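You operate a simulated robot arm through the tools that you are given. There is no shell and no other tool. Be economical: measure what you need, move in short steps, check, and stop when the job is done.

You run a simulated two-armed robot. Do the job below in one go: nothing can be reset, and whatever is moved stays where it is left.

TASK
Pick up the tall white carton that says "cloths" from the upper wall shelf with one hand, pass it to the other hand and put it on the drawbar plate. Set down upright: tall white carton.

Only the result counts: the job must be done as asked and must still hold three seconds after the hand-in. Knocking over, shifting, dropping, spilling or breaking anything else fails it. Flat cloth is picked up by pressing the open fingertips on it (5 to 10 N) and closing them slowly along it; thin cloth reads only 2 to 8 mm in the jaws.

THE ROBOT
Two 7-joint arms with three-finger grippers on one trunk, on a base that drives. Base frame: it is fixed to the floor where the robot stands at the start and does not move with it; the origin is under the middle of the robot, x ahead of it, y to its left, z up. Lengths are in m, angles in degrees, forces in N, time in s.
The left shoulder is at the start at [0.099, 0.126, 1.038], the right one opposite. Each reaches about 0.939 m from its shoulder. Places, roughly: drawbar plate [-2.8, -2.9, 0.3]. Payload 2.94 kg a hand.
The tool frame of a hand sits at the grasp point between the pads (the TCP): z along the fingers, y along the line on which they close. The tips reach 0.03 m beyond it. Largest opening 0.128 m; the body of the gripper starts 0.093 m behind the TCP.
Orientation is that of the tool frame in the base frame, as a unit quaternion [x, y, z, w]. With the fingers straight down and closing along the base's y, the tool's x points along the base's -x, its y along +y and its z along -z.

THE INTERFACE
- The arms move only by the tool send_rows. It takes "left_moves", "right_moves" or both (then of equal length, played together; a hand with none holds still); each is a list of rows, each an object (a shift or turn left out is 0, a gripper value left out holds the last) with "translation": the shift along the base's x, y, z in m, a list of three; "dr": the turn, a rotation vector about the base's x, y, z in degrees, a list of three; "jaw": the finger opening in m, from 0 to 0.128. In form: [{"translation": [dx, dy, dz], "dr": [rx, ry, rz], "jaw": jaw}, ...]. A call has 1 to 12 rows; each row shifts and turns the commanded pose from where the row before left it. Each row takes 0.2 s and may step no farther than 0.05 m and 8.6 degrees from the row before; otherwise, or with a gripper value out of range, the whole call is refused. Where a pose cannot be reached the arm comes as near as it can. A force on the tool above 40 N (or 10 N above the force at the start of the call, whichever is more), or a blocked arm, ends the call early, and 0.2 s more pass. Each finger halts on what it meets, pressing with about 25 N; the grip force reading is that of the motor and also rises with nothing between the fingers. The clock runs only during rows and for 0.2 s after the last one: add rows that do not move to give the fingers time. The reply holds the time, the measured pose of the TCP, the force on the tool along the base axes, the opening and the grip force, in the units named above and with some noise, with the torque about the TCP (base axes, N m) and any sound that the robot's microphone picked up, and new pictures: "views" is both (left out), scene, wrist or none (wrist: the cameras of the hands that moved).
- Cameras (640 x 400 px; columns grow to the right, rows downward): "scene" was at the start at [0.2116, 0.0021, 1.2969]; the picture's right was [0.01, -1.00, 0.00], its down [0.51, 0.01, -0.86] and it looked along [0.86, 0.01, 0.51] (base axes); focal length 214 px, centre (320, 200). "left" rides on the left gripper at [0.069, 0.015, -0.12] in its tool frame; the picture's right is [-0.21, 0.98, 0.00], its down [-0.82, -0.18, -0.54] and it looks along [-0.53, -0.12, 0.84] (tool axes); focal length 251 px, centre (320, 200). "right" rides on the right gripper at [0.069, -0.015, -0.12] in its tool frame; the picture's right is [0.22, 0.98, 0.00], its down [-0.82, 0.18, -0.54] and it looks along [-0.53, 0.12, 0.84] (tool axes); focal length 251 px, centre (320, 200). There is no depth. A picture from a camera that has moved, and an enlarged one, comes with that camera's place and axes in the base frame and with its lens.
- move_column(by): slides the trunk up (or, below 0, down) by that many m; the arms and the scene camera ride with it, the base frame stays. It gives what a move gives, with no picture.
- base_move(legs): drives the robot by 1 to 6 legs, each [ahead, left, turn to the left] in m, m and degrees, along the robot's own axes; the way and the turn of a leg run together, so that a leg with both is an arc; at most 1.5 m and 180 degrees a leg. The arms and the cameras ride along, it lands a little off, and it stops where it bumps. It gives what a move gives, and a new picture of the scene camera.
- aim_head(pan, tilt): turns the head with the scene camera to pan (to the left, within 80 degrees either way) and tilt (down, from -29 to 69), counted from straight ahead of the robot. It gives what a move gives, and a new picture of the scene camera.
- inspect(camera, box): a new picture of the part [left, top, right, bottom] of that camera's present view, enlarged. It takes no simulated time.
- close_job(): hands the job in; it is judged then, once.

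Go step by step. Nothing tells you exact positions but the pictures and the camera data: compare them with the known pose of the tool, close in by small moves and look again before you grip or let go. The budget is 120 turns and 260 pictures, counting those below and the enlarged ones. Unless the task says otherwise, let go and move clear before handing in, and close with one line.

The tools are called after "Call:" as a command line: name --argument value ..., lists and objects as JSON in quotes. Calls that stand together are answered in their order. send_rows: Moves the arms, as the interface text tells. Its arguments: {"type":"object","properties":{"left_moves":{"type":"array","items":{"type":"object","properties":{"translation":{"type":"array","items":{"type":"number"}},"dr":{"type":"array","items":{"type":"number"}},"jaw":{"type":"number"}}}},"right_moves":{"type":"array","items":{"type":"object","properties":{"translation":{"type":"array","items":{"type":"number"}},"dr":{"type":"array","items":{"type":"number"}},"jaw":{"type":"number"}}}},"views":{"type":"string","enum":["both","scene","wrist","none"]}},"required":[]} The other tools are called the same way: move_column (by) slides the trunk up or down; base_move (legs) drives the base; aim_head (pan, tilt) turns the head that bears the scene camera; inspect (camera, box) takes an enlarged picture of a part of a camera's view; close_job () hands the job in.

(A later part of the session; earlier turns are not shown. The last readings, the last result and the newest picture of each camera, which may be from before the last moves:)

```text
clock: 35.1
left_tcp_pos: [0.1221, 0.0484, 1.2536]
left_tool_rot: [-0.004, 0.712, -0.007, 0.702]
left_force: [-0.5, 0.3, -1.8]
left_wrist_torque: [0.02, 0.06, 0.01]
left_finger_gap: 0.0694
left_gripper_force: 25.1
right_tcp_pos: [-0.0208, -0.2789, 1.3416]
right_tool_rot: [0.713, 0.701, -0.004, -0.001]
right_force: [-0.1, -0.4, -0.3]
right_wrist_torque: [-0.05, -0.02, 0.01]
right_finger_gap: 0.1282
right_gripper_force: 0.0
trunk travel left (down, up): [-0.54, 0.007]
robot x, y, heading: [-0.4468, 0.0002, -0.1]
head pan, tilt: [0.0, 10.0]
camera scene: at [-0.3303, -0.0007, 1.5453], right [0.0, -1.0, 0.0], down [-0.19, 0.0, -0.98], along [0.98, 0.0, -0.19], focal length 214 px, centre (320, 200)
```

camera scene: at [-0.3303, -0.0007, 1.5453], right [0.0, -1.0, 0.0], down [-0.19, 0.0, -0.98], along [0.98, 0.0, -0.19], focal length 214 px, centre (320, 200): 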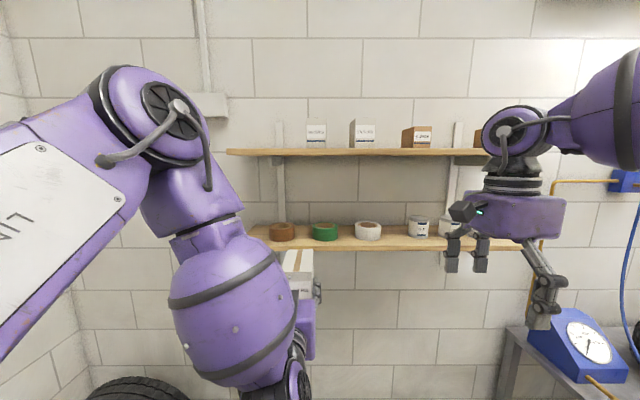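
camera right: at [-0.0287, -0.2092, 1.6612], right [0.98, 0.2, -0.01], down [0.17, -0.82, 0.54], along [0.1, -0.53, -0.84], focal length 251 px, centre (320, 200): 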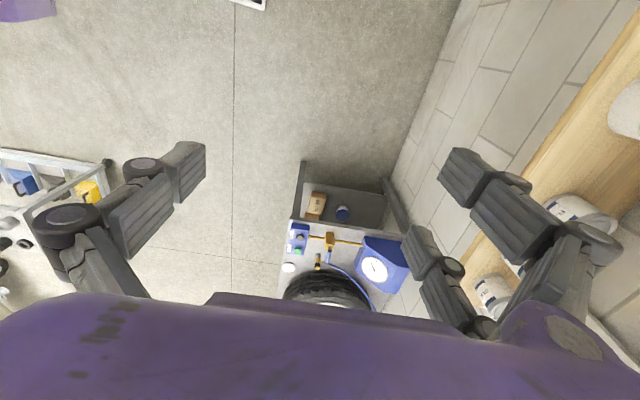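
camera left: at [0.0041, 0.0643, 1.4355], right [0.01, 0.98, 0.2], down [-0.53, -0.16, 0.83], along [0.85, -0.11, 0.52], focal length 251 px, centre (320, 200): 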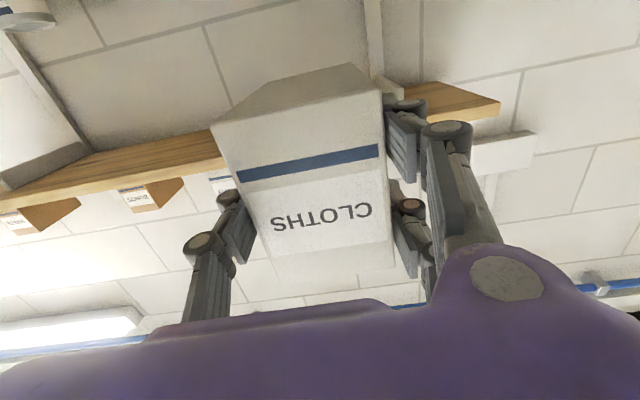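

Both hands are in reach now, and the carton top with brown tape shows just behind the left forearm. I'll raise the right hand above carton height and bring it part of the way over, with the head looking down.

Call:
send_rows --right_moves '[{"translation": [0, 0, 0.03]}, {"translation": [0, 0, 0.03]}, {"translation": [0.02, 0.03, 0.01]}, {"translation": [0.02, 0.03, 0]}, {"translation": [0.02, 0.03, 0]}, {"translation": [0.02, 0.03, 0]}, {"translation": [0.02, 0.03, 0]}, {"translation": [0.02, 0.03, 0]}, {}, {}]' --views "wrist"

Call:
aim_head --pan -5 --tilt 32

```text
clock: 37.3
left_tcp_pos: [0.1225, 0.0493, 1.2541]
left_tool_rot: [-0.003, 0.712, -0.007, 0.702]
left_force: [-0.3, 0.3, -0.9]
left_wrist_torque: [0.01, 0.07, 0.0]
left_finger_gap: 0.0696
left_gripper_force: 24.7
right_tcp_pos: [0.0358, -0.1987, 1.4109]
right_tool_rot: [0.713, 0.701, -0.003, -0.001]
right_force: [0.4, -0.1, -0.3]
right_wrist_torque: [-0.01, 0.02, 0.02]
right_finger_gap: 0.1279
right_gripper_force: 0.1
right hand out of reach, approached as far as the arm can: row 5, 6, 7, 8
trunk travel left (down, up): [-0.54, 0.007]
robot x, y, heading: [-0.4504, 0.0012, -0.2]
head pan, tilt: [0.0, 10.0]
camera right: at [0.0223, -0.131, 1.5304], right [0.98, 0.2, -0.01], down [0.17, -0.82, 0.54], along [0.1, -0.53, -0.84], focal length 251 px, centre (320, 200)
```

right: 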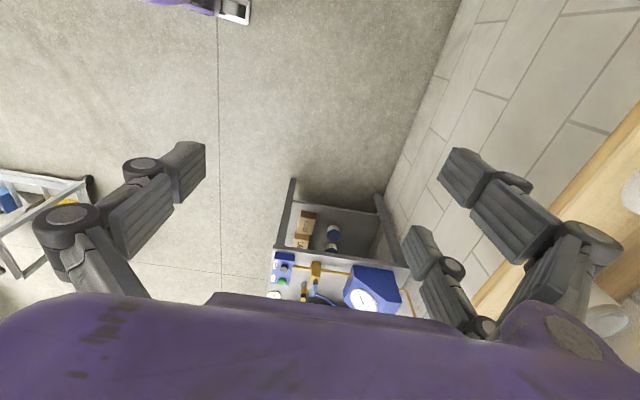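

```text
clock: 38.1
left_tcp_pos: [0.1228, 0.0496, 1.2535]
left_tool_rot: [-0.003, 0.712, -0.007, 0.702]
left_force: [-0.5, -0.5, -0.5]
left_wrist_torque: [0.02, 0.07, 0.01]
left_finger_gap: 0.0695
left_gripper_force: 25.1
right_tcp_pos: [0.0362, -0.2002, 1.4098]
right_tool_rot: [0.714, 0.701, -0.004, -0.001]
right_force: [0.3, -0.5, -0.3]
right_wrist_torque: [0.0, -0.01, -0.02]
right_finger_gap: 0.128
right_gripper_force: 0.0
trunk travel left (down, up): [-0.54, 0.007]
robot x, y, heading: [-0.4507, -0.0044, -0.2]
head pan, tilt: [-5.0, 32.0]
camera scene: at [-0.3341, -0.0087, 1.5098], right [-0.09, -1.0, 0.0], down [-0.54, 0.05, -0.84], along [0.84, -0.08, -0.54], focal length 214 px, centre (320, 200)
```

scene: 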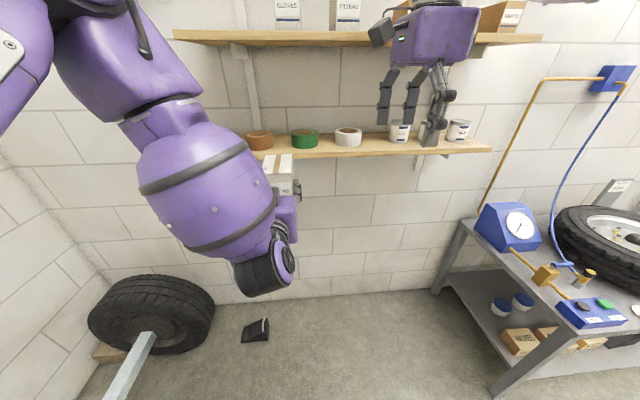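

The right arm hits its limit up here, so I'll lower both hands another 0.2 m, where the right wrist will be about shoulder height.

Call:
send_rows --left_moves '[{"translation": [0, 0, -0.025]}, {"translation": [0, 0, -0.025]}, {"translation": [0, 0, -0.025]}, {"translation": [0, 0, -0.025]}, {"translation": [0, -0.015, -0.025]}, {"translation": [0, -0.015, -0.025]}, {"translation": [0, -0.02, -0.025]}, {"translation": [0, -0.02, -0.025]}, {}, {}]' --right_moves '[{"translation": [0, 0, -0.025]}, {"translation": [0, 0, -0.025]}, {"translation": [0, 0, -0.025]}, {"translation": [0, 0, -0.025]}, {"translation": [0.02, 0, -0.025]}, {"translation": [0.02, 0, -0.025]}, {"translation": [0.02, 0, -0.025]}, {"translation": [0.02, 0, -0.025]}, {}, {}]' --views "both"

```text
clock: 40.4
left_tcp_pos: [0.118, -0.0209, 1.0519]
left_tool_rot: [-0.004, 0.712, -0.007, 0.702]
left_force: [-0.1, -0.4, -2.1]
left_wrist_torque: [0.0, 0.03, 0.0]
left_finger_gap: 0.0698
left_gripper_force: 24.9
right_tcp_pos: [0.0893, -0.2231, 1.2166]
right_tool_rot: [0.713, 0.701, -0.002, -0.001]
right_force: [0.7, 0.0, -0.2]
right_wrist_torque: [-0.02, 0.0, 0.02]
right_finger_gap: 0.128
right_gripper_force: 0.0
right hand out of reach, approached as far as the arm can: row 7, 8
trunk travel left (down, up): [-0.54, 0.007]
robot x, y, heading: [-0.4549, -0.0031, -0.4]
head pan, tilt: [-5.0, 32.0]
camera scene: at [-0.3342, -0.0088, 1.5097], right [-0.09, -1.0, 0.0], down [-0.54, 0.05, -0.84], along [0.84, -0.08, -0.54], focal length 214 px, centre (320, 200)
camera right: at [0.0756, -0.1525, 1.3366], right [0.98, 0.2, -0.01], down [0.17, -0.82, 0.54], along [0.1, -0.53, -0.84], focal length 251 px, centre (320, 200)
camera left: at [-0.0028, -0.0046, 0.9848], right [0.01, 0.98, 0.2], down [-0.53, -0.17, 0.83], along [0.85, -0.11, 0.52], focal length 251 px, centre (320, 200)
```

scene: 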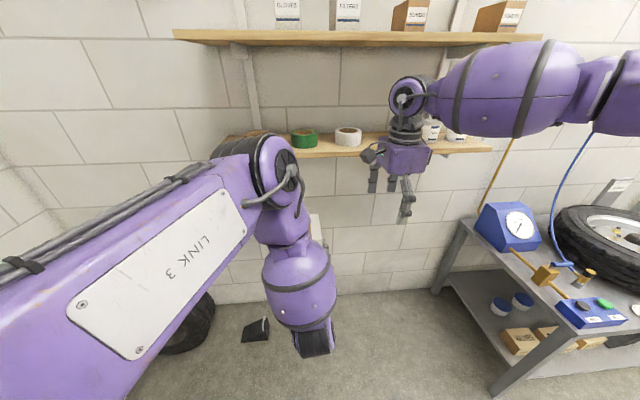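
right: 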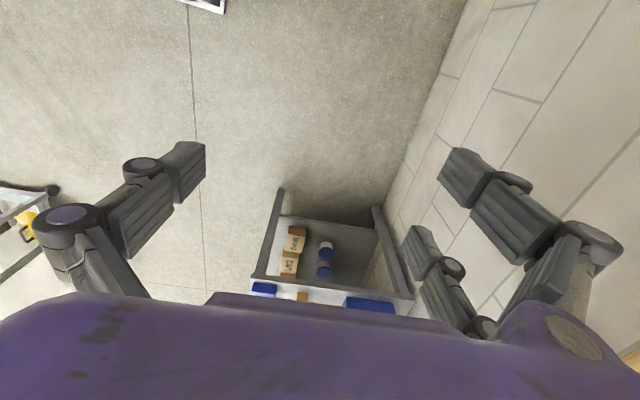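
left: 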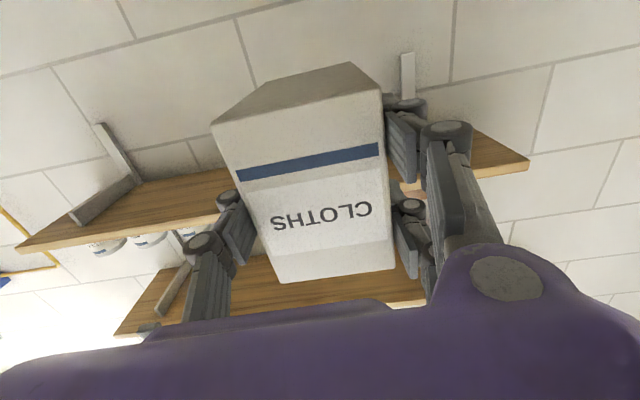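

The right arm is still at its reach limit ahead, so I'll bring the left hand nearer to the body and a bit to the right, and pull the right hand back into comfortable range.

Call:
send_rows --left_moves '[{"translation": [-0.02, -0.01, 0]}, {"translation": [-0.02, -0.01, 0]}, {"translation": [-0.02, -0.01, -0.01]}, {"translation": [-0.02, -0.01, -0.01]}, {"translation": [-0.01, -0.01, -0.01]}, {}]' --right_moves '[{"translation": [-0.02, -0.01, 0]}, {"translation": [-0.015, 0, -0.01]}, {"translation": [-0.015, 0, -0.01]}, {}, {}, {}]' --views "scene"

```text
clock: 41.8
left_tcp_pos: [0.0293, -0.0699, 1.0244]
left_tool_rot: [-0.003, 0.712, -0.007, 0.703]
left_force: [0.2, 0.0, -0.3]
left_wrist_torque: [0.01, 0.06, 0.02]
left_finger_gap: 0.0696
left_gripper_force: 25.2
right_tcp_pos: [0.0382, -0.2308, 1.1952]
right_tool_rot: [0.713, 0.701, -0.004, -0.002]
right_force: [0.9, 0.0, 0.5]
right_wrist_torque: [-0.05, 0.0, -0.02]
right_finger_gap: 0.1277
right_gripper_force: 0.1
trunk travel left (down, up): [-0.54, 0.007]
robot x, y, heading: [-0.4486, -0.0007, -0.0]
head pan, tilt: [-5.0, 32.0]
camera scene: at [-0.3343, -0.0087, 1.5098], right [-0.09, -1.0, 0.0], down [-0.54, 0.05, -0.84], along [0.84, -0.08, -0.54], focal length 214 px, centre (320, 200)
```

scene: 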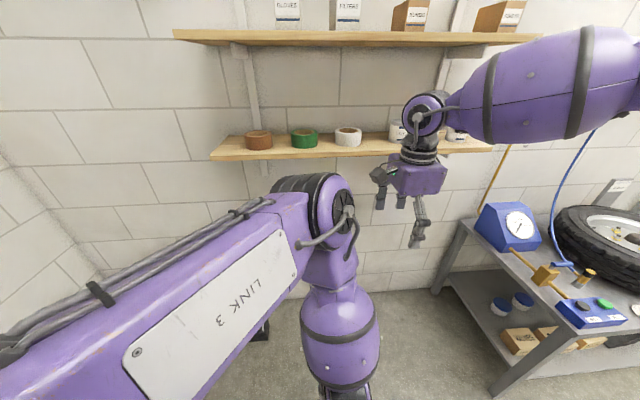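

The left elbow would crowd the right hand this close in. I'll test how far forward the right hand reaches when lower.

Call:
send_rows --right_moves '[{"translation": [0, 0, -0.04]}, {"translation": [0, 0, -0.04]}, {"translation": [0, 0, -0.04]}, {"translation": [0, 0, -0.04]}, {"translation": [0, 0, -0.04]}, {"translation": [0.03, 0, 0]}, {"translation": [0.03, 0, 0]}, {"translation": [0.03, 0, 0]}, {"translation": [0.03, 0, 0]}, {}]' --views "scene"

```text
clock: 44.0
left_tcp_pos: [0.0294, -0.0708, 1.0225]
left_tool_rot: [-0.003, 0.712, -0.007, 0.702]
left_force: [-0.3, 0.5, -1.0]
left_wrist_torque: [0.02, 0.1, 0.02]
left_finger_gap: 0.0693
left_gripper_force: 25.0
right_tcp_pos: [0.0743, -0.2891, 1.0625]
right_tool_rot: [0.713, 0.701, -0.003, -0.001]
right_force: [1.1, -0.1, 0.5]
right_wrist_torque: [-0.01, 0.0, 0.01]
right_finger_gap: 0.128
right_gripper_force: 0.0
right hand out of reach, approached as far as the arm can: row 4, 5, 6, 7, 8, 9
trunk travel left (down, up): [-0.54, 0.007]
robot x, y, heading: [-0.4508, -0.0033, -0.2]
head pan, tilt: [-5.0, 32.0]
camera scene: at [-0.3343, -0.0088, 1.5097], right [-0.09, -1.0, 0.0], down [-0.54, 0.05, -0.84], along [0.84, -0.08, -0.54], focal length 214 px, centre (320, 200)
```

scene: 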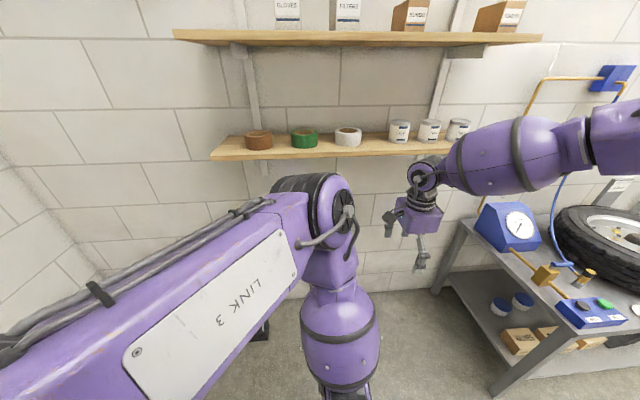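

Fingers-down with this yaw is at a joint limit, but the right forearm points naturally to the left. I'll have the right hand take the carton from the right, pointing left and 30° down, closing on front and back. First I'll move the left hand forward and up and swing the right hand round.

Call:
send_rows --left_moves '[{"translation": [0.015, 0.01, 0.01]}, {"translation": [0.015, 0.01, 0.01]}, {"translation": [0.015, 0.01, 0.01]}, {"translation": [0.015, 0.01, 0.015]}, {"translation": [0.015, 0.01, 0.015]}, {"translation": [0.015, 0.01, 0.015]}, {}, {}, {}]' --right_moves '[{"translation": [0, -0.01, 0.02], "dr": [8.5, 0, 0]}, {"translation": [0, 0, 0.02], "dr": [8.5, 0, 0]}, {"translation": [0, 0, 0.02], "dr": [8.5, 0, 0]}, {"translation": [0.01, 0, 0.02], "dr": [8.5, 0, 0]}, {"translation": [0.01, 0.01, 0.02], "dr": [8.5, 0, 0]}, {"translation": [0.01, 0.01, 0.02], "dr": [8.5, 0, 0]}, {"translation": [0.02, 0.02, 0.02], "dr": [8.5, 0, 0]}, {}, {}]' --views "both"

```text
clock: 46.0
left_tcp_pos: [0.12, -0.0105, 1.0966]
left_tool_rot: [-0.004, 0.712, -0.007, 0.702]
left_force: [0.5, -0.6, -1.3]
left_wrist_torque: [-0.01, 0.05, 0.01]
left_finger_gap: 0.0696
left_gripper_force: 25.0
right_tcp_pos: [0.1222, -0.256, 1.204]
right_tool_rot: [0.623, 0.606, 0.345, -0.353]
right_force: [0.4, 0.1, -0.1]
right_wrist_torque: [0.05, 0.0, 0.0]
right_finger_gap: 0.1279
right_gripper_force: 0.2
right hand out of reach, approached as far as the arm can: row 7
trunk travel left (down, up): [-0.54, 0.007]
robot x, y, heading: [-0.4476, 0.0003, -0.0]
head pan, tilt: [-5.0, 32.0]
camera scene: at [-0.3343, -0.0091, 1.5097], right [-0.09, -1.0, 0.0], down [-0.54, 0.05, -0.84], along [0.84, -0.08, -0.54], focal length 214 px, centre (320, 200)
camera right: at [0.109, -0.324, 1.3252], right [0.98, 0.1, 0.16], down [0.16, -0.89, -0.43], along [0.1, 0.45, -0.89], focal length 251 px, centre (320, 200)
camera left: at [-0.0007, 0.0051, 1.03], right [0.01, 0.98, 0.2], down [-0.53, -0.17, 0.83], along [0.85, -0.11, 0.52], focal length 251 px, centre (320, 200)
```

scene: 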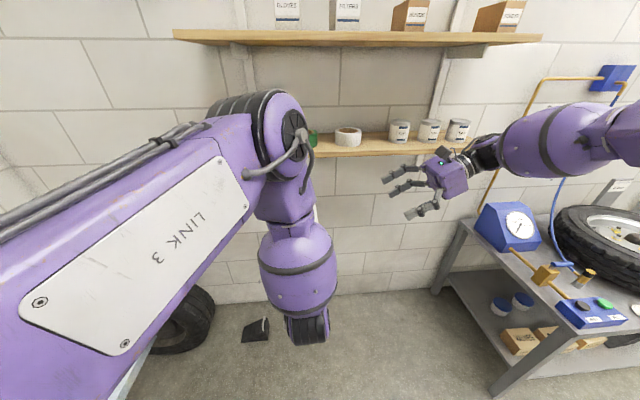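
right: 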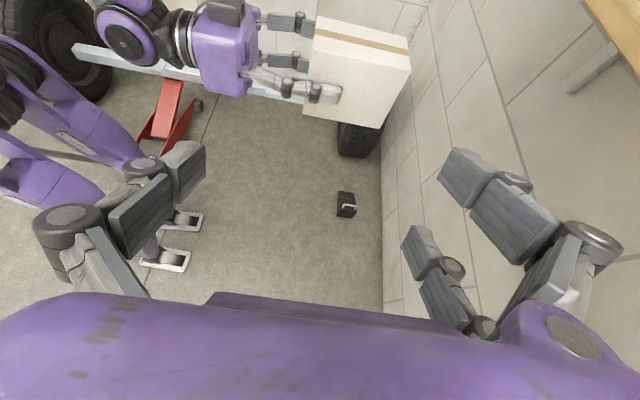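
left: 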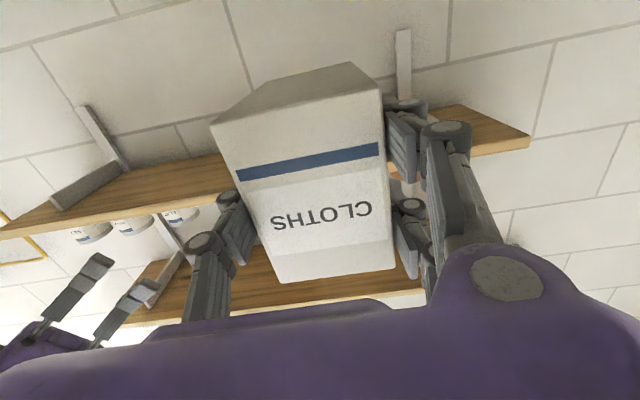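

The right hand's camera now shows the carton held by the left hand. I'll enlarge it to place its edges.

Call:
inspect --camera "right" --box '[200, 0, 440, 160]'

```text
2.50 times, centred on (320, 80) of right
camera zoom: at [0.109, -0.324, 1.3252], right [0.98, 0.1, 0.16], down [0.16, -0.89, -0.43], along [0.1, 0.45, -0.89], focal length 629 px, centre (320, 500)
```

zoom: 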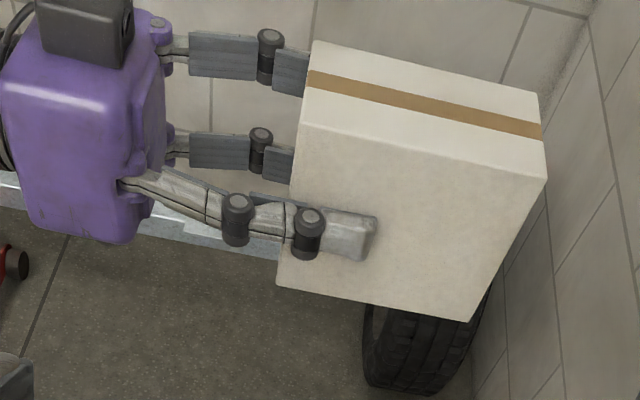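

The carton turns out to be 0.118 deep, 0.07 wide and 0.10 tall, so about 0.07 of its far end is free of the left fingers. If I turn the left hand 90° to the right, the free end faces the right hand, which already has the right orientation to take it end-on.

Call:
send_rows --left_moves '[{"translation": [-0.004, 0.005, 0], "dr": [0, 0, -8.2]}, {"translation": [-0.004, 0.005, 0], "dr": [0, 0, -8.2]}, {"translation": [-0.004, 0.005, 0], "dr": [0, 0, -8.2]}, {"translation": [-0.004, 0.005, 0], "dr": [0, 0, -8.2]}, {"translation": [-0.004, 0.005, 0], "dr": [0, 0, -8.2]}, {"translation": [-0.004, 0.005, 0], "dr": [0, 0, -8.2]}, {"translation": [-0.004, 0.005, 0], "dr": [0, 0, -8.2]}, {"translation": [-0.004, 0.005, 0], "dr": [0, 0, -8.2]}, {"translation": [-0.004, 0.005, 0], "dr": [0, 0, -8.2]}, {"translation": [-0.004, 0.005, 0], "dr": [0, 0, -8.2]}, {"translation": [0, 0.0, 0], "dr": [0, 0, -8.0]}, {}]' --right_moves '[{}, {}, {}, {}, {}, {}, {}, {}, {}, {}, {}, {}]' --views "both"

```text
clock: 47.3
left_tcp_pos: [0.0032, -0.1246, 1.1689]
left_tool_rot: [0.137, 0.689, -0.245, 0.668]
left_force: [0.6, 0.1, -1.0]
left_wrist_torque: [0.02, 0.04, 0.0]
left_finger_gap: 0.0697
left_gripper_force: 24.1
left hand out of reach, approached as far as the arm can: row 1, 2, 3, 4, 5, 6
right_tcp_pos: [0.1226, -0.256, 1.2053]
right_tool_rot: [0.623, 0.607, 0.345, -0.353]
right_force: [-0.5, -0.2, -0.3]
right_wrist_torque: [0.0, 0.0, 0.0]
right_finger_gap: 0.1282
right_gripper_force: 0.1
trunk travel left (down, up): [-0.54, 0.007]
robot x, y, heading: [-0.4473, -0.0044, 0.1]
head pan, tilt: [-5.0, 32.0]
stopped in row 6 (left hand): the arm was blocked; the commanded pose is now the measured one
camera scene: at [-0.3358, -0.0101, 1.5099], right [-0.09, -1.0, 0.0], down [-0.54, 0.05, -0.84], along [0.84, -0.07, -0.54], focal length 214 px, centre (320, 200)
camera right: at [0.1084, -0.3243, 1.3261], right [0.98, 0.1, 0.16], down [0.16, -0.89, -0.43], along [0.1, 0.45, -0.89], focal length 251 px, centre (320, 200)
camera left: at [-0.0973, -0.0579, 1.098], right [0.52, 0.85, 0.06], down [-0.5, 0.25, 0.83], along [0.7, -0.46, 0.55], focal length 251 px, centre (320, 200)
```

scene: 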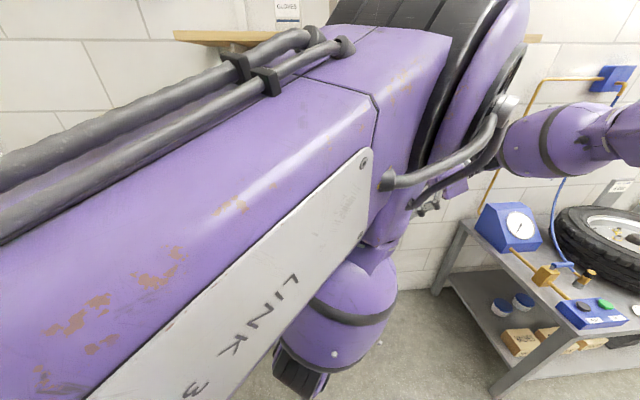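
right: 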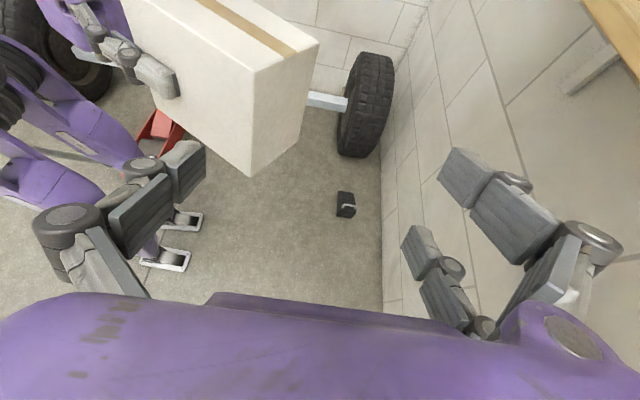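
left: 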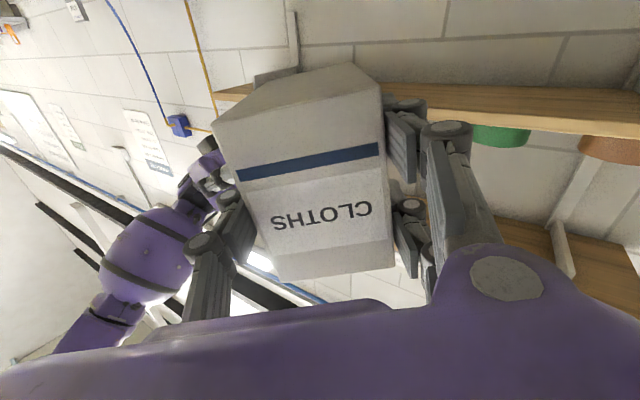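

That turn drove the left elbow inward against the head, so I'll undo it. Instead the left hand will hold the carton pointing forward, higher and further left, and the right hand will return to fingers-down (closing along y) to take the free far end from above.

Call:
send_rows --left_moves '[{"translation": [0.02, 0.025, 0.0], "dr": [2.2, -0.45, 7.9]}, {"translation": [0.02, 0.025, 0.01], "dr": [2.2, -0.45, 7.9]}, {"translation": [0.02, 0.025, 0.01], "dr": [2.2, -0.45, 7.9]}, {"translation": [0.02, 0.025, 0.01], "dr": [2.2, -0.45, 7.9]}, {"translation": [0.02, 0.02, 0.03]}, {"translation": [0.01, 0.02, 0.03]}, {"translation": [0, 0.01, 0.03]}, {"translation": [0, 0.0, 0.03]}, {}, {}]' --right_moves '[{"translation": [-0.01, -0.01, 0.01], "dr": [-8.5, 0, 0]}, {"translation": [-0.01, -0.01, 0.01], "dr": [-8.5, 0, 0]}, {"translation": [-0.01, 0, 0.01], "dr": [-8.5, 0, 0]}, {"translation": [-0.01, 0, 0.01], "dr": [-8.5, 0, 0]}, {"translation": [-0.01, 0, 0.01], "dr": [-8.5, 0, 0]}, {"translation": [-0.01, 0, 0.01], "dr": [-8.5, 0, 0]}, {"translation": [-0.01, 0, 0.01], "dr": [-8.5, 0, 0]}, {}, {}, {}]' --views "scene"

```text
clock: 49.5
left_tcp_pos: [0.1139, 0.0253, 1.3153]
left_tool_rot: [0.004, 0.709, 0.001, 0.705]
left_force: [-0.4, -0.3, -1.2]
left_wrist_torque: [0.01, 0.06, 0.03]
left_finger_gap: 0.0695
left_gripper_force: 25.1
right_tcp_pos: [0.0532, -0.2769, 1.2754]
right_tool_rot: [0.712, 0.702, -0.004, 0.0]
right_force: [-0.4, 0.3, -0.7]
right_wrist_torque: [-0.03, -0.04, 0.01]
right_finger_gap: 0.1278
right_gripper_force: 0.1
trunk travel left (down, up): [-0.54, 0.007]
robot x, y, heading: [-0.4501, -0.0012, 0.1]
head pan, tilt: [-5.0, 32.0]
camera scene: at [-0.3315, 0.0131, 1.5278], right [0.16, -0.99, 0.0], down [-0.36, -0.05, -0.93], along [0.92, 0.15, -0.36], focal length 214 px, centre (320, 200)
```

scene: 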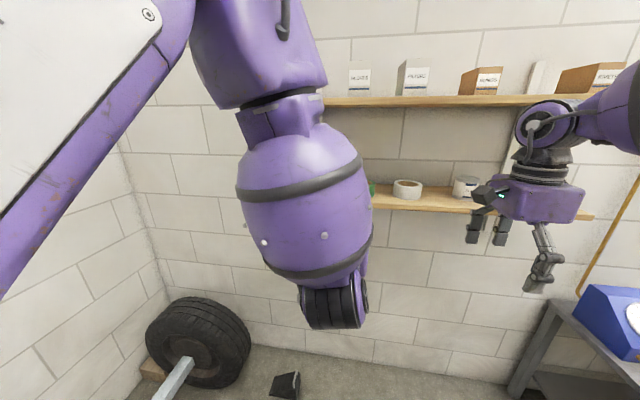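

The head camera is being nudged by the left arm. I'll move the left hand up and left to free it, and turn the right hand back to yaw 0.

Call:
send_rows --left_moves '[{"translation": [0.01, 0.01, 0.02]}, {"translation": [0.01, 0.015, 0.02]}, {"translation": [0.01, 0.015, 0.02]}, {"translation": [0.0, 0.015, 0.02]}, {"translation": [0.0, 0.01, 0.02]}, {"translation": [0.0, 0.0, 0.02]}, {}, {}, {}, {}, {}, {}]' --right_moves '[{"dr": [0, 0, 8.2]}, {"translation": [0, 0, 0.015], "dr": [0, 0, 8.2]}, {"translation": [0, 0, 0.015], "dr": [0, 0, 8.2]}, {"translation": [0, 0, 0.015], "dr": [0, 0, 8.2]}, {"translation": [0, 0, 0.015], "dr": [0, 0, 8.2]}, {"translation": [0, 0, 0.015], "dr": [0, 0, 8.2]}, {"translation": [0, 0, 0.015], "dr": [0, 0, 8.2]}, {"translation": [0, 0, 0.015], "dr": [0, 0, 8.2]}, {"translation": [0, 0, 0.015], "dr": [0, 0, 8.2]}, {"translation": [0, 0, 0.015], "dr": [0, 0, 8.2]}, {"translation": [0, 0, 0.015], "dr": [0, 0, 8.0]}, {}]' --views "both"

```text
clock: 52.1
left_tcp_pos: [0.1425, 0.0881, 1.4371]
left_tool_rot: [0.004, 0.708, 0.001, 0.706]
left_force: [-0.1, 0.3, -1.1]
left_wrist_torque: [0.03, 0.03, 0.03]
left_finger_gap: 0.0697
left_gripper_force: 25.1
right_tcp_pos: [0.0539, -0.2776, 1.4247]
right_tool_rot: [0.007, 1.0, 0.004, -0.003]
right_force: [0.2, 0.0, -0.1]
right_wrist_torque: [-0.03, 0.02, 0.01]
right_finger_gap: 0.1278
right_gripper_force: 0.1
trunk travel left (down, up): [-0.54, 0.007]
robot x, y, heading: [-0.4505, -0.0001, -0.0]
head pan, tilt: [-5.0, 32.0]
camera scene: at [-0.3347, -0.0098, 1.5098], right [-0.09, -1.0, 0.0], down [-0.54, 0.05, -0.84], along [0.84, -0.07, -0.54], focal length 214 px, centre (320, 200)
camera right: at [-0.0142, -0.2929, 1.5455], right [-0.2, 0.98, 0.01], down [0.83, 0.16, 0.54], along [0.52, 0.12, -0.84], focal length 251 px, centre (320, 200)
camera left: at [0.0222, 0.1051, 1.3695], right [0.01, 0.98, 0.22], down [-0.54, -0.18, 0.82], along [0.84, -0.12, 0.52], focal length 251 px, centre (320, 200)
```

scene: 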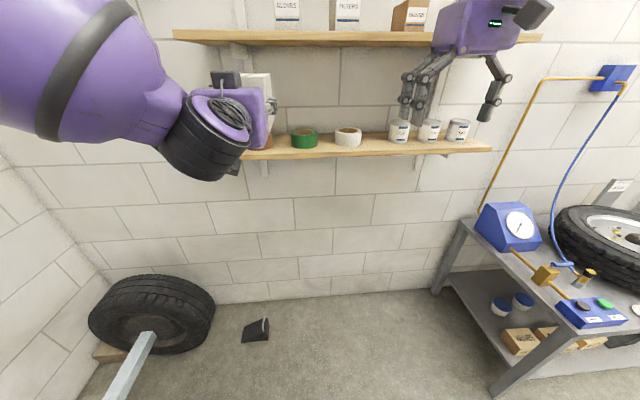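
right: 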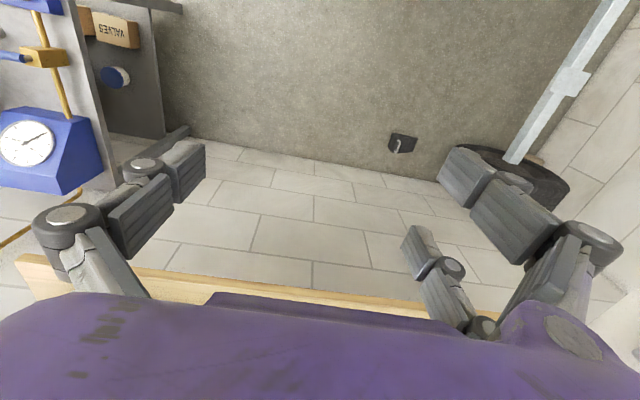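
left: 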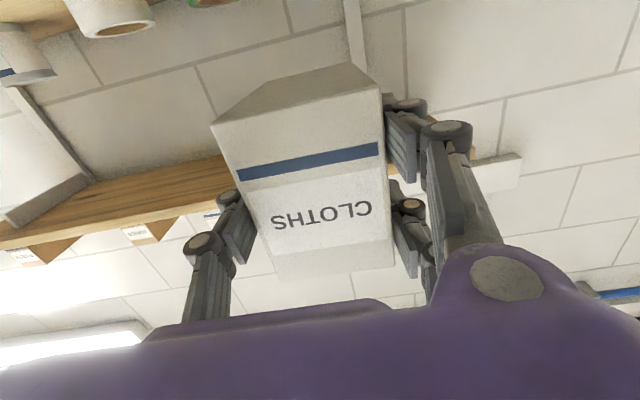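

The left arm is now clear of the head, and the right hand is fingers-down at yaw 0. I'll pull the carton in slightly and test the right hand's reach above carton height.

Call:
send_rows --left_moves '[{"translation": [-0.015, -0.01, -0.005]}, {"translation": [-0.015, -0.01, -0.005]}, {"translation": [-0.015, -0.01, -0.005]}, {"translation": [0, -0.01, 0]}, {}, {}, {}, {}]' --right_moves '[{"translation": [0.02, 0, 0.02]}, {"translation": [0.02, 0.01, 0.02]}, {"translation": [0.02, 0.02, 0.02]}, {"translation": [0.02, 0.02, 0.02]}, {"translation": [0.02, 0.02, 0]}, {"translation": [0.02, 0.02, 0]}, {}, {}]' --views "scene"

```text
clock: 53.9
left_tcp_pos: [0.0988, 0.0469, 1.4216]
left_tool_rot: [0.004, 0.708, 0.001, 0.706]
left_force: [0.3, -0.3, -1.1]
left_wrist_torque: [0.0, 0.06, -0.02]
left_finger_gap: 0.0696
left_gripper_force: 25.3
right_tcp_pos: [0.0566, -0.2573, 1.4532]
right_tool_rot: [0.008, 1.0, 0.004, -0.002]
right_force: [-0.5, -0.8, -0.4]
right_wrist_torque: [0.05, -0.02, -0.02]
right_finger_gap: 0.1278
right_gripper_force: 0.0
right hand out of reach, approached as far as the arm can: row 1, 2, 3, 4, 5, 6
trunk travel left (down, up): [-0.54, 0.007]
robot x, y, heading: [-0.448, -0.0002, -0.1]
head pan, tilt: [-5.0, 32.0]
camera scene: at [-0.3347, -0.01, 1.5098], right [-0.09, -1.0, 0.0], down [-0.54, 0.05, -0.84], along [0.84, -0.07, -0.54], focal length 214 px, centre (320, 200)
```

scene: 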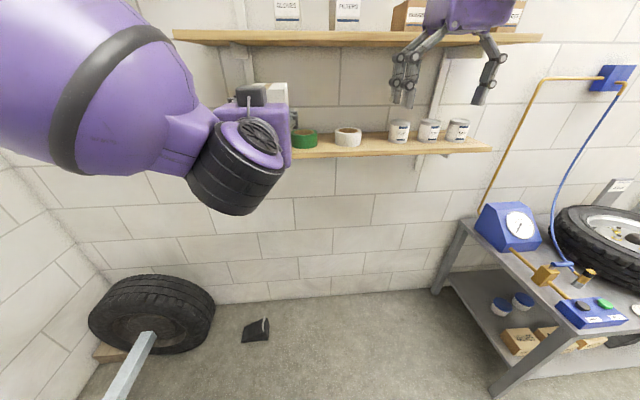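

Working back from the limits, the right wrist sits about 0.325 above the TCP with a 0.61 m reach, so tilting the right hand 30° forward makes the pose reachable. I'll tilt it, raise it and bring it part of the way over.

Call:
send_rows --left_moves '[{"translation": [0, 0, -0.01]}, {"translation": [0, 0, -0.012]}, {}, {}, {}, {}, {}, {}, {}, {}, {}]' --right_moves '[{"dr": [0, -7.5, 0]}, {"dr": [0, -7.5, 0]}, {"dr": [0, -7.5, 0]}, {"dr": [0, -7.5, 0]}, {"translation": [0.01, 0.02, 0.02]}, {"translation": [0.02, 0.02, 0.02]}, {"translation": [0.02, 0.03, 0.02]}, {"translation": [0.02, 0.03, 0.005]}, {"translation": [0.02, 0.03, 0]}, {}, {}]' --views "both"

```text
clock: 56.3
left_tcp_pos: [0.0984, 0.0475, 1.3995]
left_tool_rot: [0.005, 0.708, 0.0, 0.706]
left_force: [0.1, 0.3, -1.8]
left_wrist_torque: [0.03, 0.05, 0.03]
left_finger_gap: 0.0697
left_gripper_force: 25.3
right_tcp_pos: [0.1081, -0.1884, 1.5092]
right_tool_rot: [0.007, 0.967, 0.007, 0.255]
right_force: [-0.6, 0.2, -0.3]
right_wrist_torque: [0.02, 0.01, 0.04]
right_finger_gap: 0.1281
right_gripper_force: 0.1
right hand out of reach, approached as far as the arm can: row 8, 9
trunk travel left (down, up): [-0.54, 0.007]
robot x, y, heading: [-0.449, -0.002, -0.1]
head pan, tilt: [-5.0, 32.0]
camera scene: at [-0.3348, -0.0102, 1.5098], right [-0.09, -1.0, 0.0], down [-0.54, 0.05, -0.84], along [0.84, -0.07, -0.54], focal length 214 px, centre (320, 200)
camera right: at [-0.012, -0.2041, 1.5801], right [-0.18, 0.98, -0.09], down [0.45, 0.16, 0.88], along [0.88, 0.11, -0.47], focal length 251 px, centre (320, 200)
camera left: at [-0.0226, 0.0651, 1.3321], right [0.01, 0.97, 0.22], down [-0.54, -0.18, 0.82], along [0.84, -0.12, 0.52], focal length 251 px, centre (320, 200)
```

scene: 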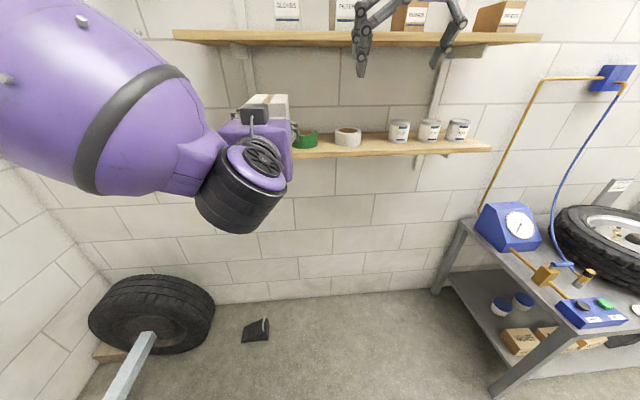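
right: 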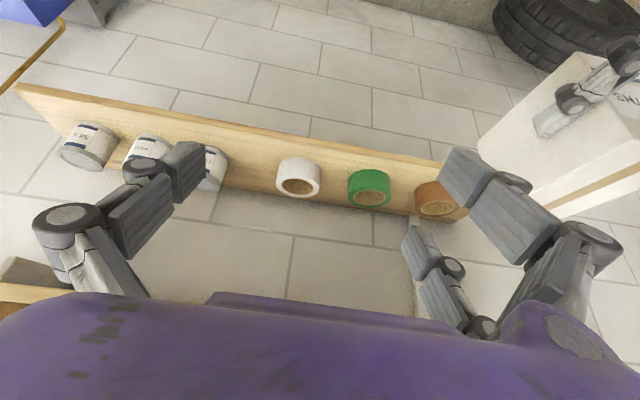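
left: 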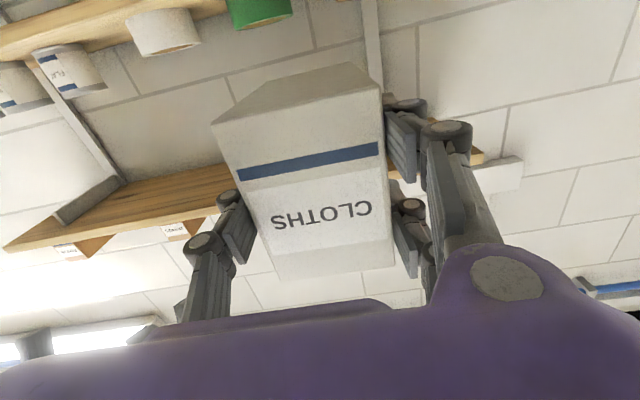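

Forward-down poses across the middle are still limited for the right arm, but the sideways pose (pointing left) was easy. I'll try the mirror image: move the left hand out left first, then turn it to point right, while the right hand returns to pointing left.

Call:
send_rows --left_moves '[{"translation": [0, 0.04, 0]}, {"translation": [0, 0.045, 0]}, {"translation": [0, 0.045, 0]}, {"translation": [0, 0.045, 0]}, {"translation": [0, 0.045, 0]}, {"dr": [0, 0, -8.2]}, {"dr": [0, 0, -8.2]}, {"dr": [0, 0, -8.2]}, {"dr": [0, 0, -8.2]}, {"dr": [0, 0, -8.2]}, {}, {}]' --right_moves '[{"translation": [-0.01, -0.02, -0.02], "dr": [4.94, 4.94, -4.94]}, {"translation": [-0.01, -0.02, -0.02], "dr": [4.94, 4.94, -4.94]}, {"translation": [0, -0.02, -0.02], "dr": [4.94, 4.94, -4.94]}, {"translation": [0, -0.02, -0.02], "dr": [4.94, 4.94, -4.94]}, {"translation": [0, -0.02, -0.02], "dr": [4.94, 4.94, -4.94]}, {"translation": [0, 0, -0.02], "dr": [4.94, 4.94, -4.94]}, {"translation": [0, 0, -0.02], "dr": [4.94, 4.94, -4.94]}, {"dr": [4.94, 4.94, -4.94]}, {"dr": [4.94, 4.94, -4.94]}, {"dr": [4.94, 4.94, -4.94]}, {"dr": [4.94, 4.94, -4.94]}, {"dr": [4.94, 4.94, -4.94]}]' --views "both"

```text
clock: 58.9
left_tcp_pos: [0.0924, 0.1934, 1.4539]
left_tool_rot: [0.231, 0.671, -0.226, 0.667]
left_force: [-0.6, -0.1, -0.3]
left_wrist_torque: [0.04, 0.1, 0.0]
left_finger_gap: 0.0695
left_gripper_force: 25.0
left hand out of reach, approached as far as the arm can: row 2, 3, 4, 5, 9
right_tcp_pos: [0.0848, -0.2854, 1.369]
right_tool_rot: [0.563, 0.712, 0.315, -0.278]
right_force: [0.3, 0.5, 0.4]
right_wrist_torque: [0.03, -0.01, 0.03]
right_finger_gap: 0.128
right_gripper_force: 0.1
trunk travel left (down, up): [-0.54, 0.007]
robot x, y, heading: [-0.4493, -0.0008, 0.1]
head pan, tilt: [-5.0, 32.0]
camera scene: at [-0.3335, -0.0104, 1.5094], right [-0.09, -1.0, 0.0], down [-0.54, 0.05, -0.84], along [0.84, -0.07, -0.54], focal length 214 px, centre (320, 200)
camera right: at [0.0607, -0.3369, 1.4962], right [0.91, 0.3, 0.29], down [0.37, -0.9, -0.24], along [0.19, 0.33, -0.93], focal length 251 px, centre (320, 200)
camera left: at [0.0064, 0.2802, 1.3868], right [0.6, 0.77, 0.22], down [-0.54, 0.18, 0.82], along [0.6, -0.61, 0.52], focal length 251 px, centre (320, 200)
```

scene: 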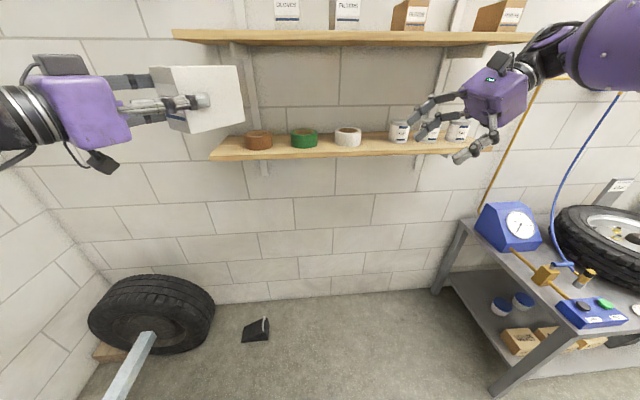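
right: 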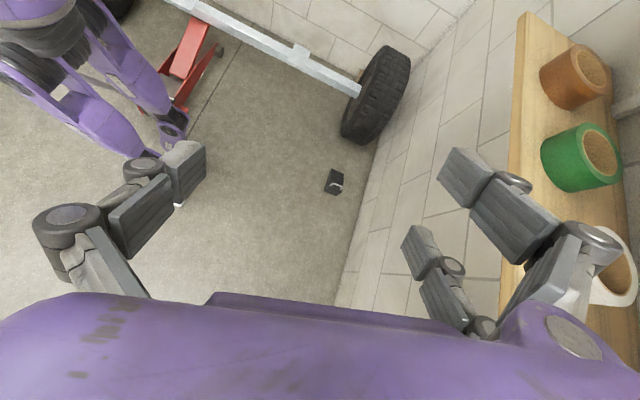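
left: 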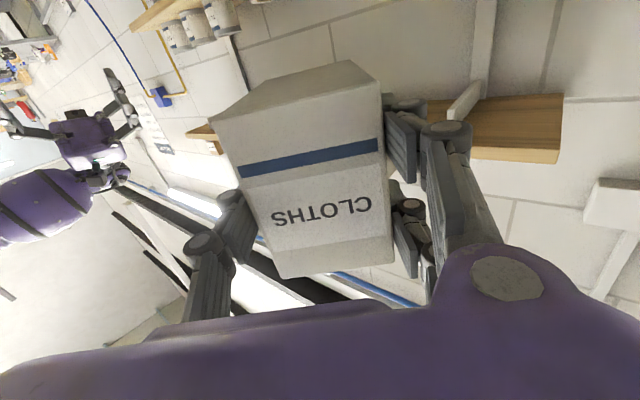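

This configuration works: the left elbow is out and the hand is turning right. I'll continue the turn and finish the right hand's rotation.

Call:
send_rows --left_moves '[{"dr": [0, 0, -7.5]}, {"dr": [0, 0, -7.5]}, {"dr": [0, 0, -7.5]}, {"dr": [0, 0, -7.5]}, {"dr": [0, 0, -7.5]}, {"dr": [0, 0, -7.5]}, {"dr": [0, 0, -7.5]}, {}, {}]' --right_moves '[{"dr": [4.94, 4.94, -4.94]}, {"dr": [4.94, 4.94, -4.94]}, {}, {}, {}, {}, {}, {}, {}]' --views "scene"

```text
clock: 60.9
left_tcp_pos: [0.0921, 0.1935, 1.4551]
left_tool_rot: [-0.5, -0.5, 0.501, -0.499]
left_force: [0.4, -0.6, -1.4]
left_wrist_torque: [0.06, -0.04, -0.03]
left_finger_gap: 0.0694
left_gripper_force: 25.0
right_tcp_pos: [0.0839, -0.2867, 1.3715]
right_tool_rot: [0.62, 0.607, 0.346, -0.356]
right_force: [-0.2, 0.3, -0.8]
right_wrist_torque: [0.01, -0.03, 0.02]
right_finger_gap: 0.128
right_gripper_force: 0.0
trunk travel left (down, up): [-0.54, 0.007]
robot x, y, heading: [-0.4536, -0.0023, 0.1]
head pan, tilt: [-5.0, 32.0]
camera scene: at [-0.3349, -0.0105, 1.5098], right [-0.09, -1.0, 0.0], down [-0.54, 0.05, -0.84], along [0.84, -0.07, -0.54], focal length 214 px, centre (320, 200)
```

scene: 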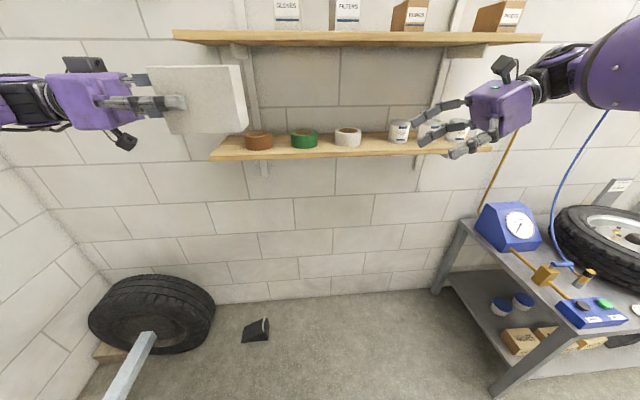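

Both hands now face each other with the carton's long axis along y. I'll bring them toward the middle to a pre-grasp spacing.

Call:
send_rows --left_moves '[{"translation": [0, -0.03, -0.011]}, {"translation": [0, -0.03, -0.011]}, {"translation": [0, -0.03, -0.011]}, {"translation": [0, -0.03, -0.011]}, {"translation": [0, -0.03, -0.011]}, {}, {}, {}]' --right_moves '[{"translation": [0.0013, 0.03, 0.015]}, {"translation": [0.0013, 0.03, 0.015]}, {"translation": [0.0013, 0.03, 0.015]}, {"translation": [0.0013, 0.03, 0.015]}, {"translation": [0.0013, 0.03, 0.015]}, {"translation": [0.0013, 0.03, 0.015]}, {}, {}]' --views "both"

```text
clock: 62.7
left_tcp_pos: [0.0915, 0.0441, 1.4]
left_tool_rot: [-0.5, -0.499, 0.502, -0.499]
left_force: [-0.1, -0.1, -1.3]
left_wrist_torque: [0.07, 0.0, 0.02]
left_finger_gap: 0.0694
left_gripper_force: 25.4
right_tcp_pos: [0.0936, -0.1068, 1.4614]
right_tool_rot: [0.62, 0.606, 0.348, -0.356]
right_force: [0.3, -0.4, -0.2]
right_wrist_torque: [-0.05, -0.02, 0.05]
right_finger_gap: 0.1282
right_gripper_force: 0.0
trunk travel left (down, up): [-0.54, 0.007]
robot x, y, heading: [-0.4506, -0.003, -0.1]
head pan, tilt: [-5.0, 32.0]
camera scene: at [-0.3348, -0.0106, 1.5098], right [-0.09, -1.0, 0.0], down [-0.54, 0.05, -0.84], along [0.84, -0.07, -0.54], focal length 214 px, centre (320, 200)
camera right: at [0.0793, -0.1763, 1.5823], right [0.98, 0.1, 0.17], down [0.16, -0.88, -0.44], along [0.1, 0.46, -0.88], focal length 251 px, centre (320, 200)
camera left: at [0.106, 0.1649, 1.3314], right [0.98, 0.0, 0.21], down [-0.18, 0.54, 0.82], along [-0.12, -0.84, 0.53], focal length 251 px, centre (320, 200)
```

scene: 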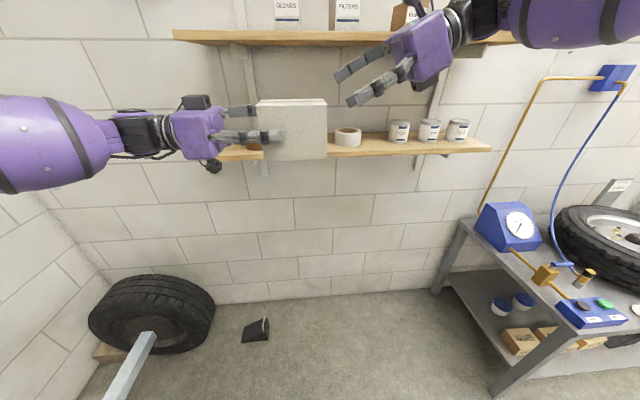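
right: 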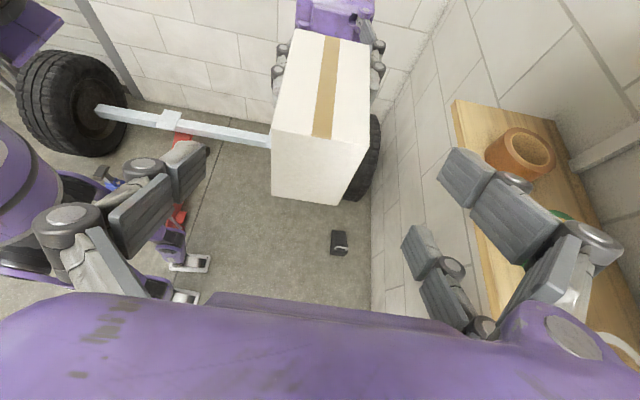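
left: 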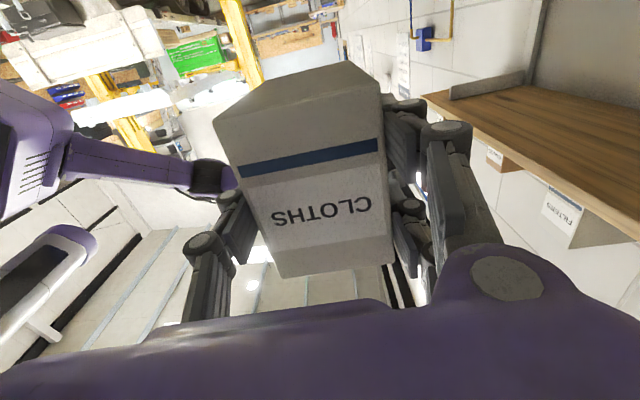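

The carton's free end is at y≈−0.06 and x≈0.058–0.123, well centred for the right hand. I'll advance along the finger axis.

Call:
send_rows --right_moves '[{"translation": [-0.001, 0.019, -0.0115]}, {"translation": [-0.001, 0.019, -0.0115]}, {"translation": [-0.001, 0.019, -0.0115]}, {"translation": [0, 0.019, -0.0115]}, {}, {}]' --views "both"

```text
clock: 64.1
left_tcp_pos: [0.0904, 0.0447, 1.4002]
left_tool_rot: [-0.5, -0.5, 0.501, -0.499]
left_force: [-0.3, -0.4, -1.1]
left_wrist_torque: [0.07, 0.02, 0.01]
left_finger_gap: 0.0696
left_gripper_force: 24.5
right_tcp_pos: [0.0892, -0.0304, 1.4166]
right_tool_rot: [0.621, 0.606, 0.348, -0.356]
right_force: [0.1, -0.4, -0.2]
right_wrist_torque: [0.0, -0.04, 0.02]
right_finger_gap: 0.1281
right_gripper_force: 0.1
trunk travel left (down, up): [-0.54, 0.007]
robot x, y, heading: [-0.4449, -0.0039, -0.0]
head pan, tilt: [-5.0, 32.0]
camera scene: at [-0.3349, -0.0106, 1.5098], right [-0.09, -1.0, 0.0], down [-0.54, 0.05, -0.84], along [0.84, -0.07, -0.54], focal length 214 px, centre (320, 200)
camera right: at [0.0748, -0.0991, 1.5358], right [0.98, 0.1, 0.17], down [0.16, -0.88, -0.44], along [0.1, 0.46, -0.88], focal length 251 px, centre (320, 200)
```

scene: 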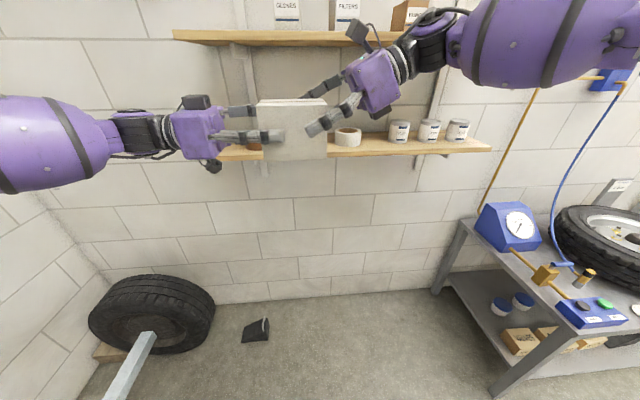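
right: 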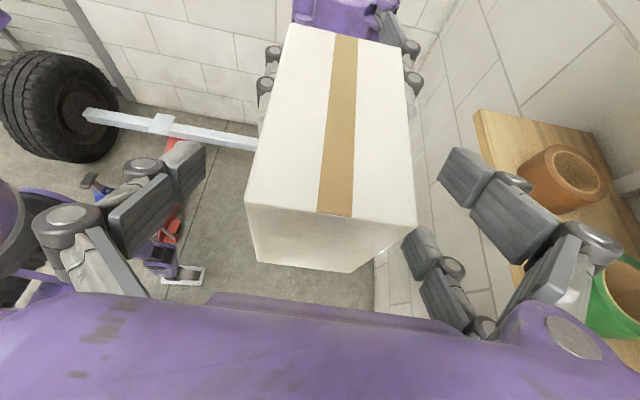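

The right fingers straddle the free end, centred. I'll close the right hand slowly.

Call:
send_rows --right_moves '[{"jaw": 0.11}, {"jaw": 0.095}, {"jaw": 0.085}, {"jaw": 0.078}, {"jaw": 0.072}, {"jaw": 0.066}, {"jaw": 0.06}, {"jaw": 0.05}, {}, {}]' --views "both"

```text
clock: 66.3
left_tcp_pos: [0.0913, 0.0435, 1.4001]
left_tool_rot: [-0.5, -0.499, 0.502, -0.498]
left_force: [-17.6, 8.4, -1.7]
left_wrist_torque: [0.3, 0.79, -0.94]
left_finger_gap: 0.0692
left_gripper_force: 25.0
right_tcp_pos: [0.0888, -0.0314, 1.4157]
right_tool_rot: [0.621, 0.605, 0.35, -0.355]
right_force: [19.1, -8.1, 0.6]
right_wrist_torque: [-0.36, -1.07, -0.43]
right_finger_gap: 0.0699
right_gripper_force: 25.8
trunk travel left (down, up): [-0.54, 0.007]
robot x, y, heading: [-0.4527, -0.003, -0.2]
head pan, tilt: [-5.0, 32.0]
camera scene: at [-0.3349, -0.0107, 1.5098], right [-0.09, -1.0, 0.0], down [-0.54, 0.05, -0.84], along [0.84, -0.07, -0.54], focal length 214 px, centre (320, 200)
camera right: at [0.0755, -0.1001, 1.5358], right [0.98, 0.09, 0.17], down [0.16, -0.88, -0.44], along [0.11, 0.46, -0.88], focal length 251 px, centre (320, 200)
```

scene: 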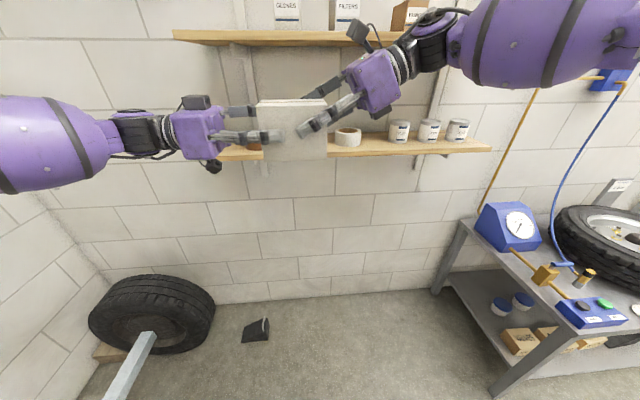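
right: 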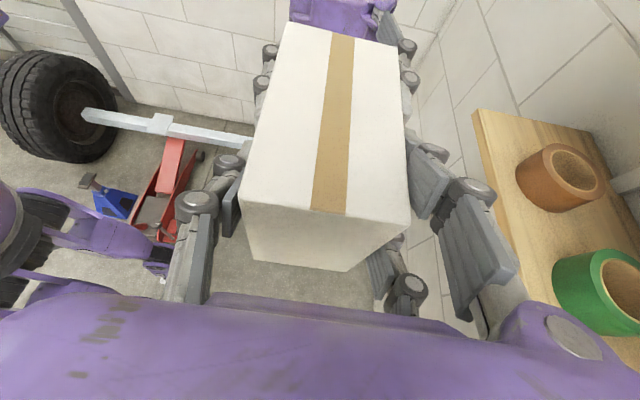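

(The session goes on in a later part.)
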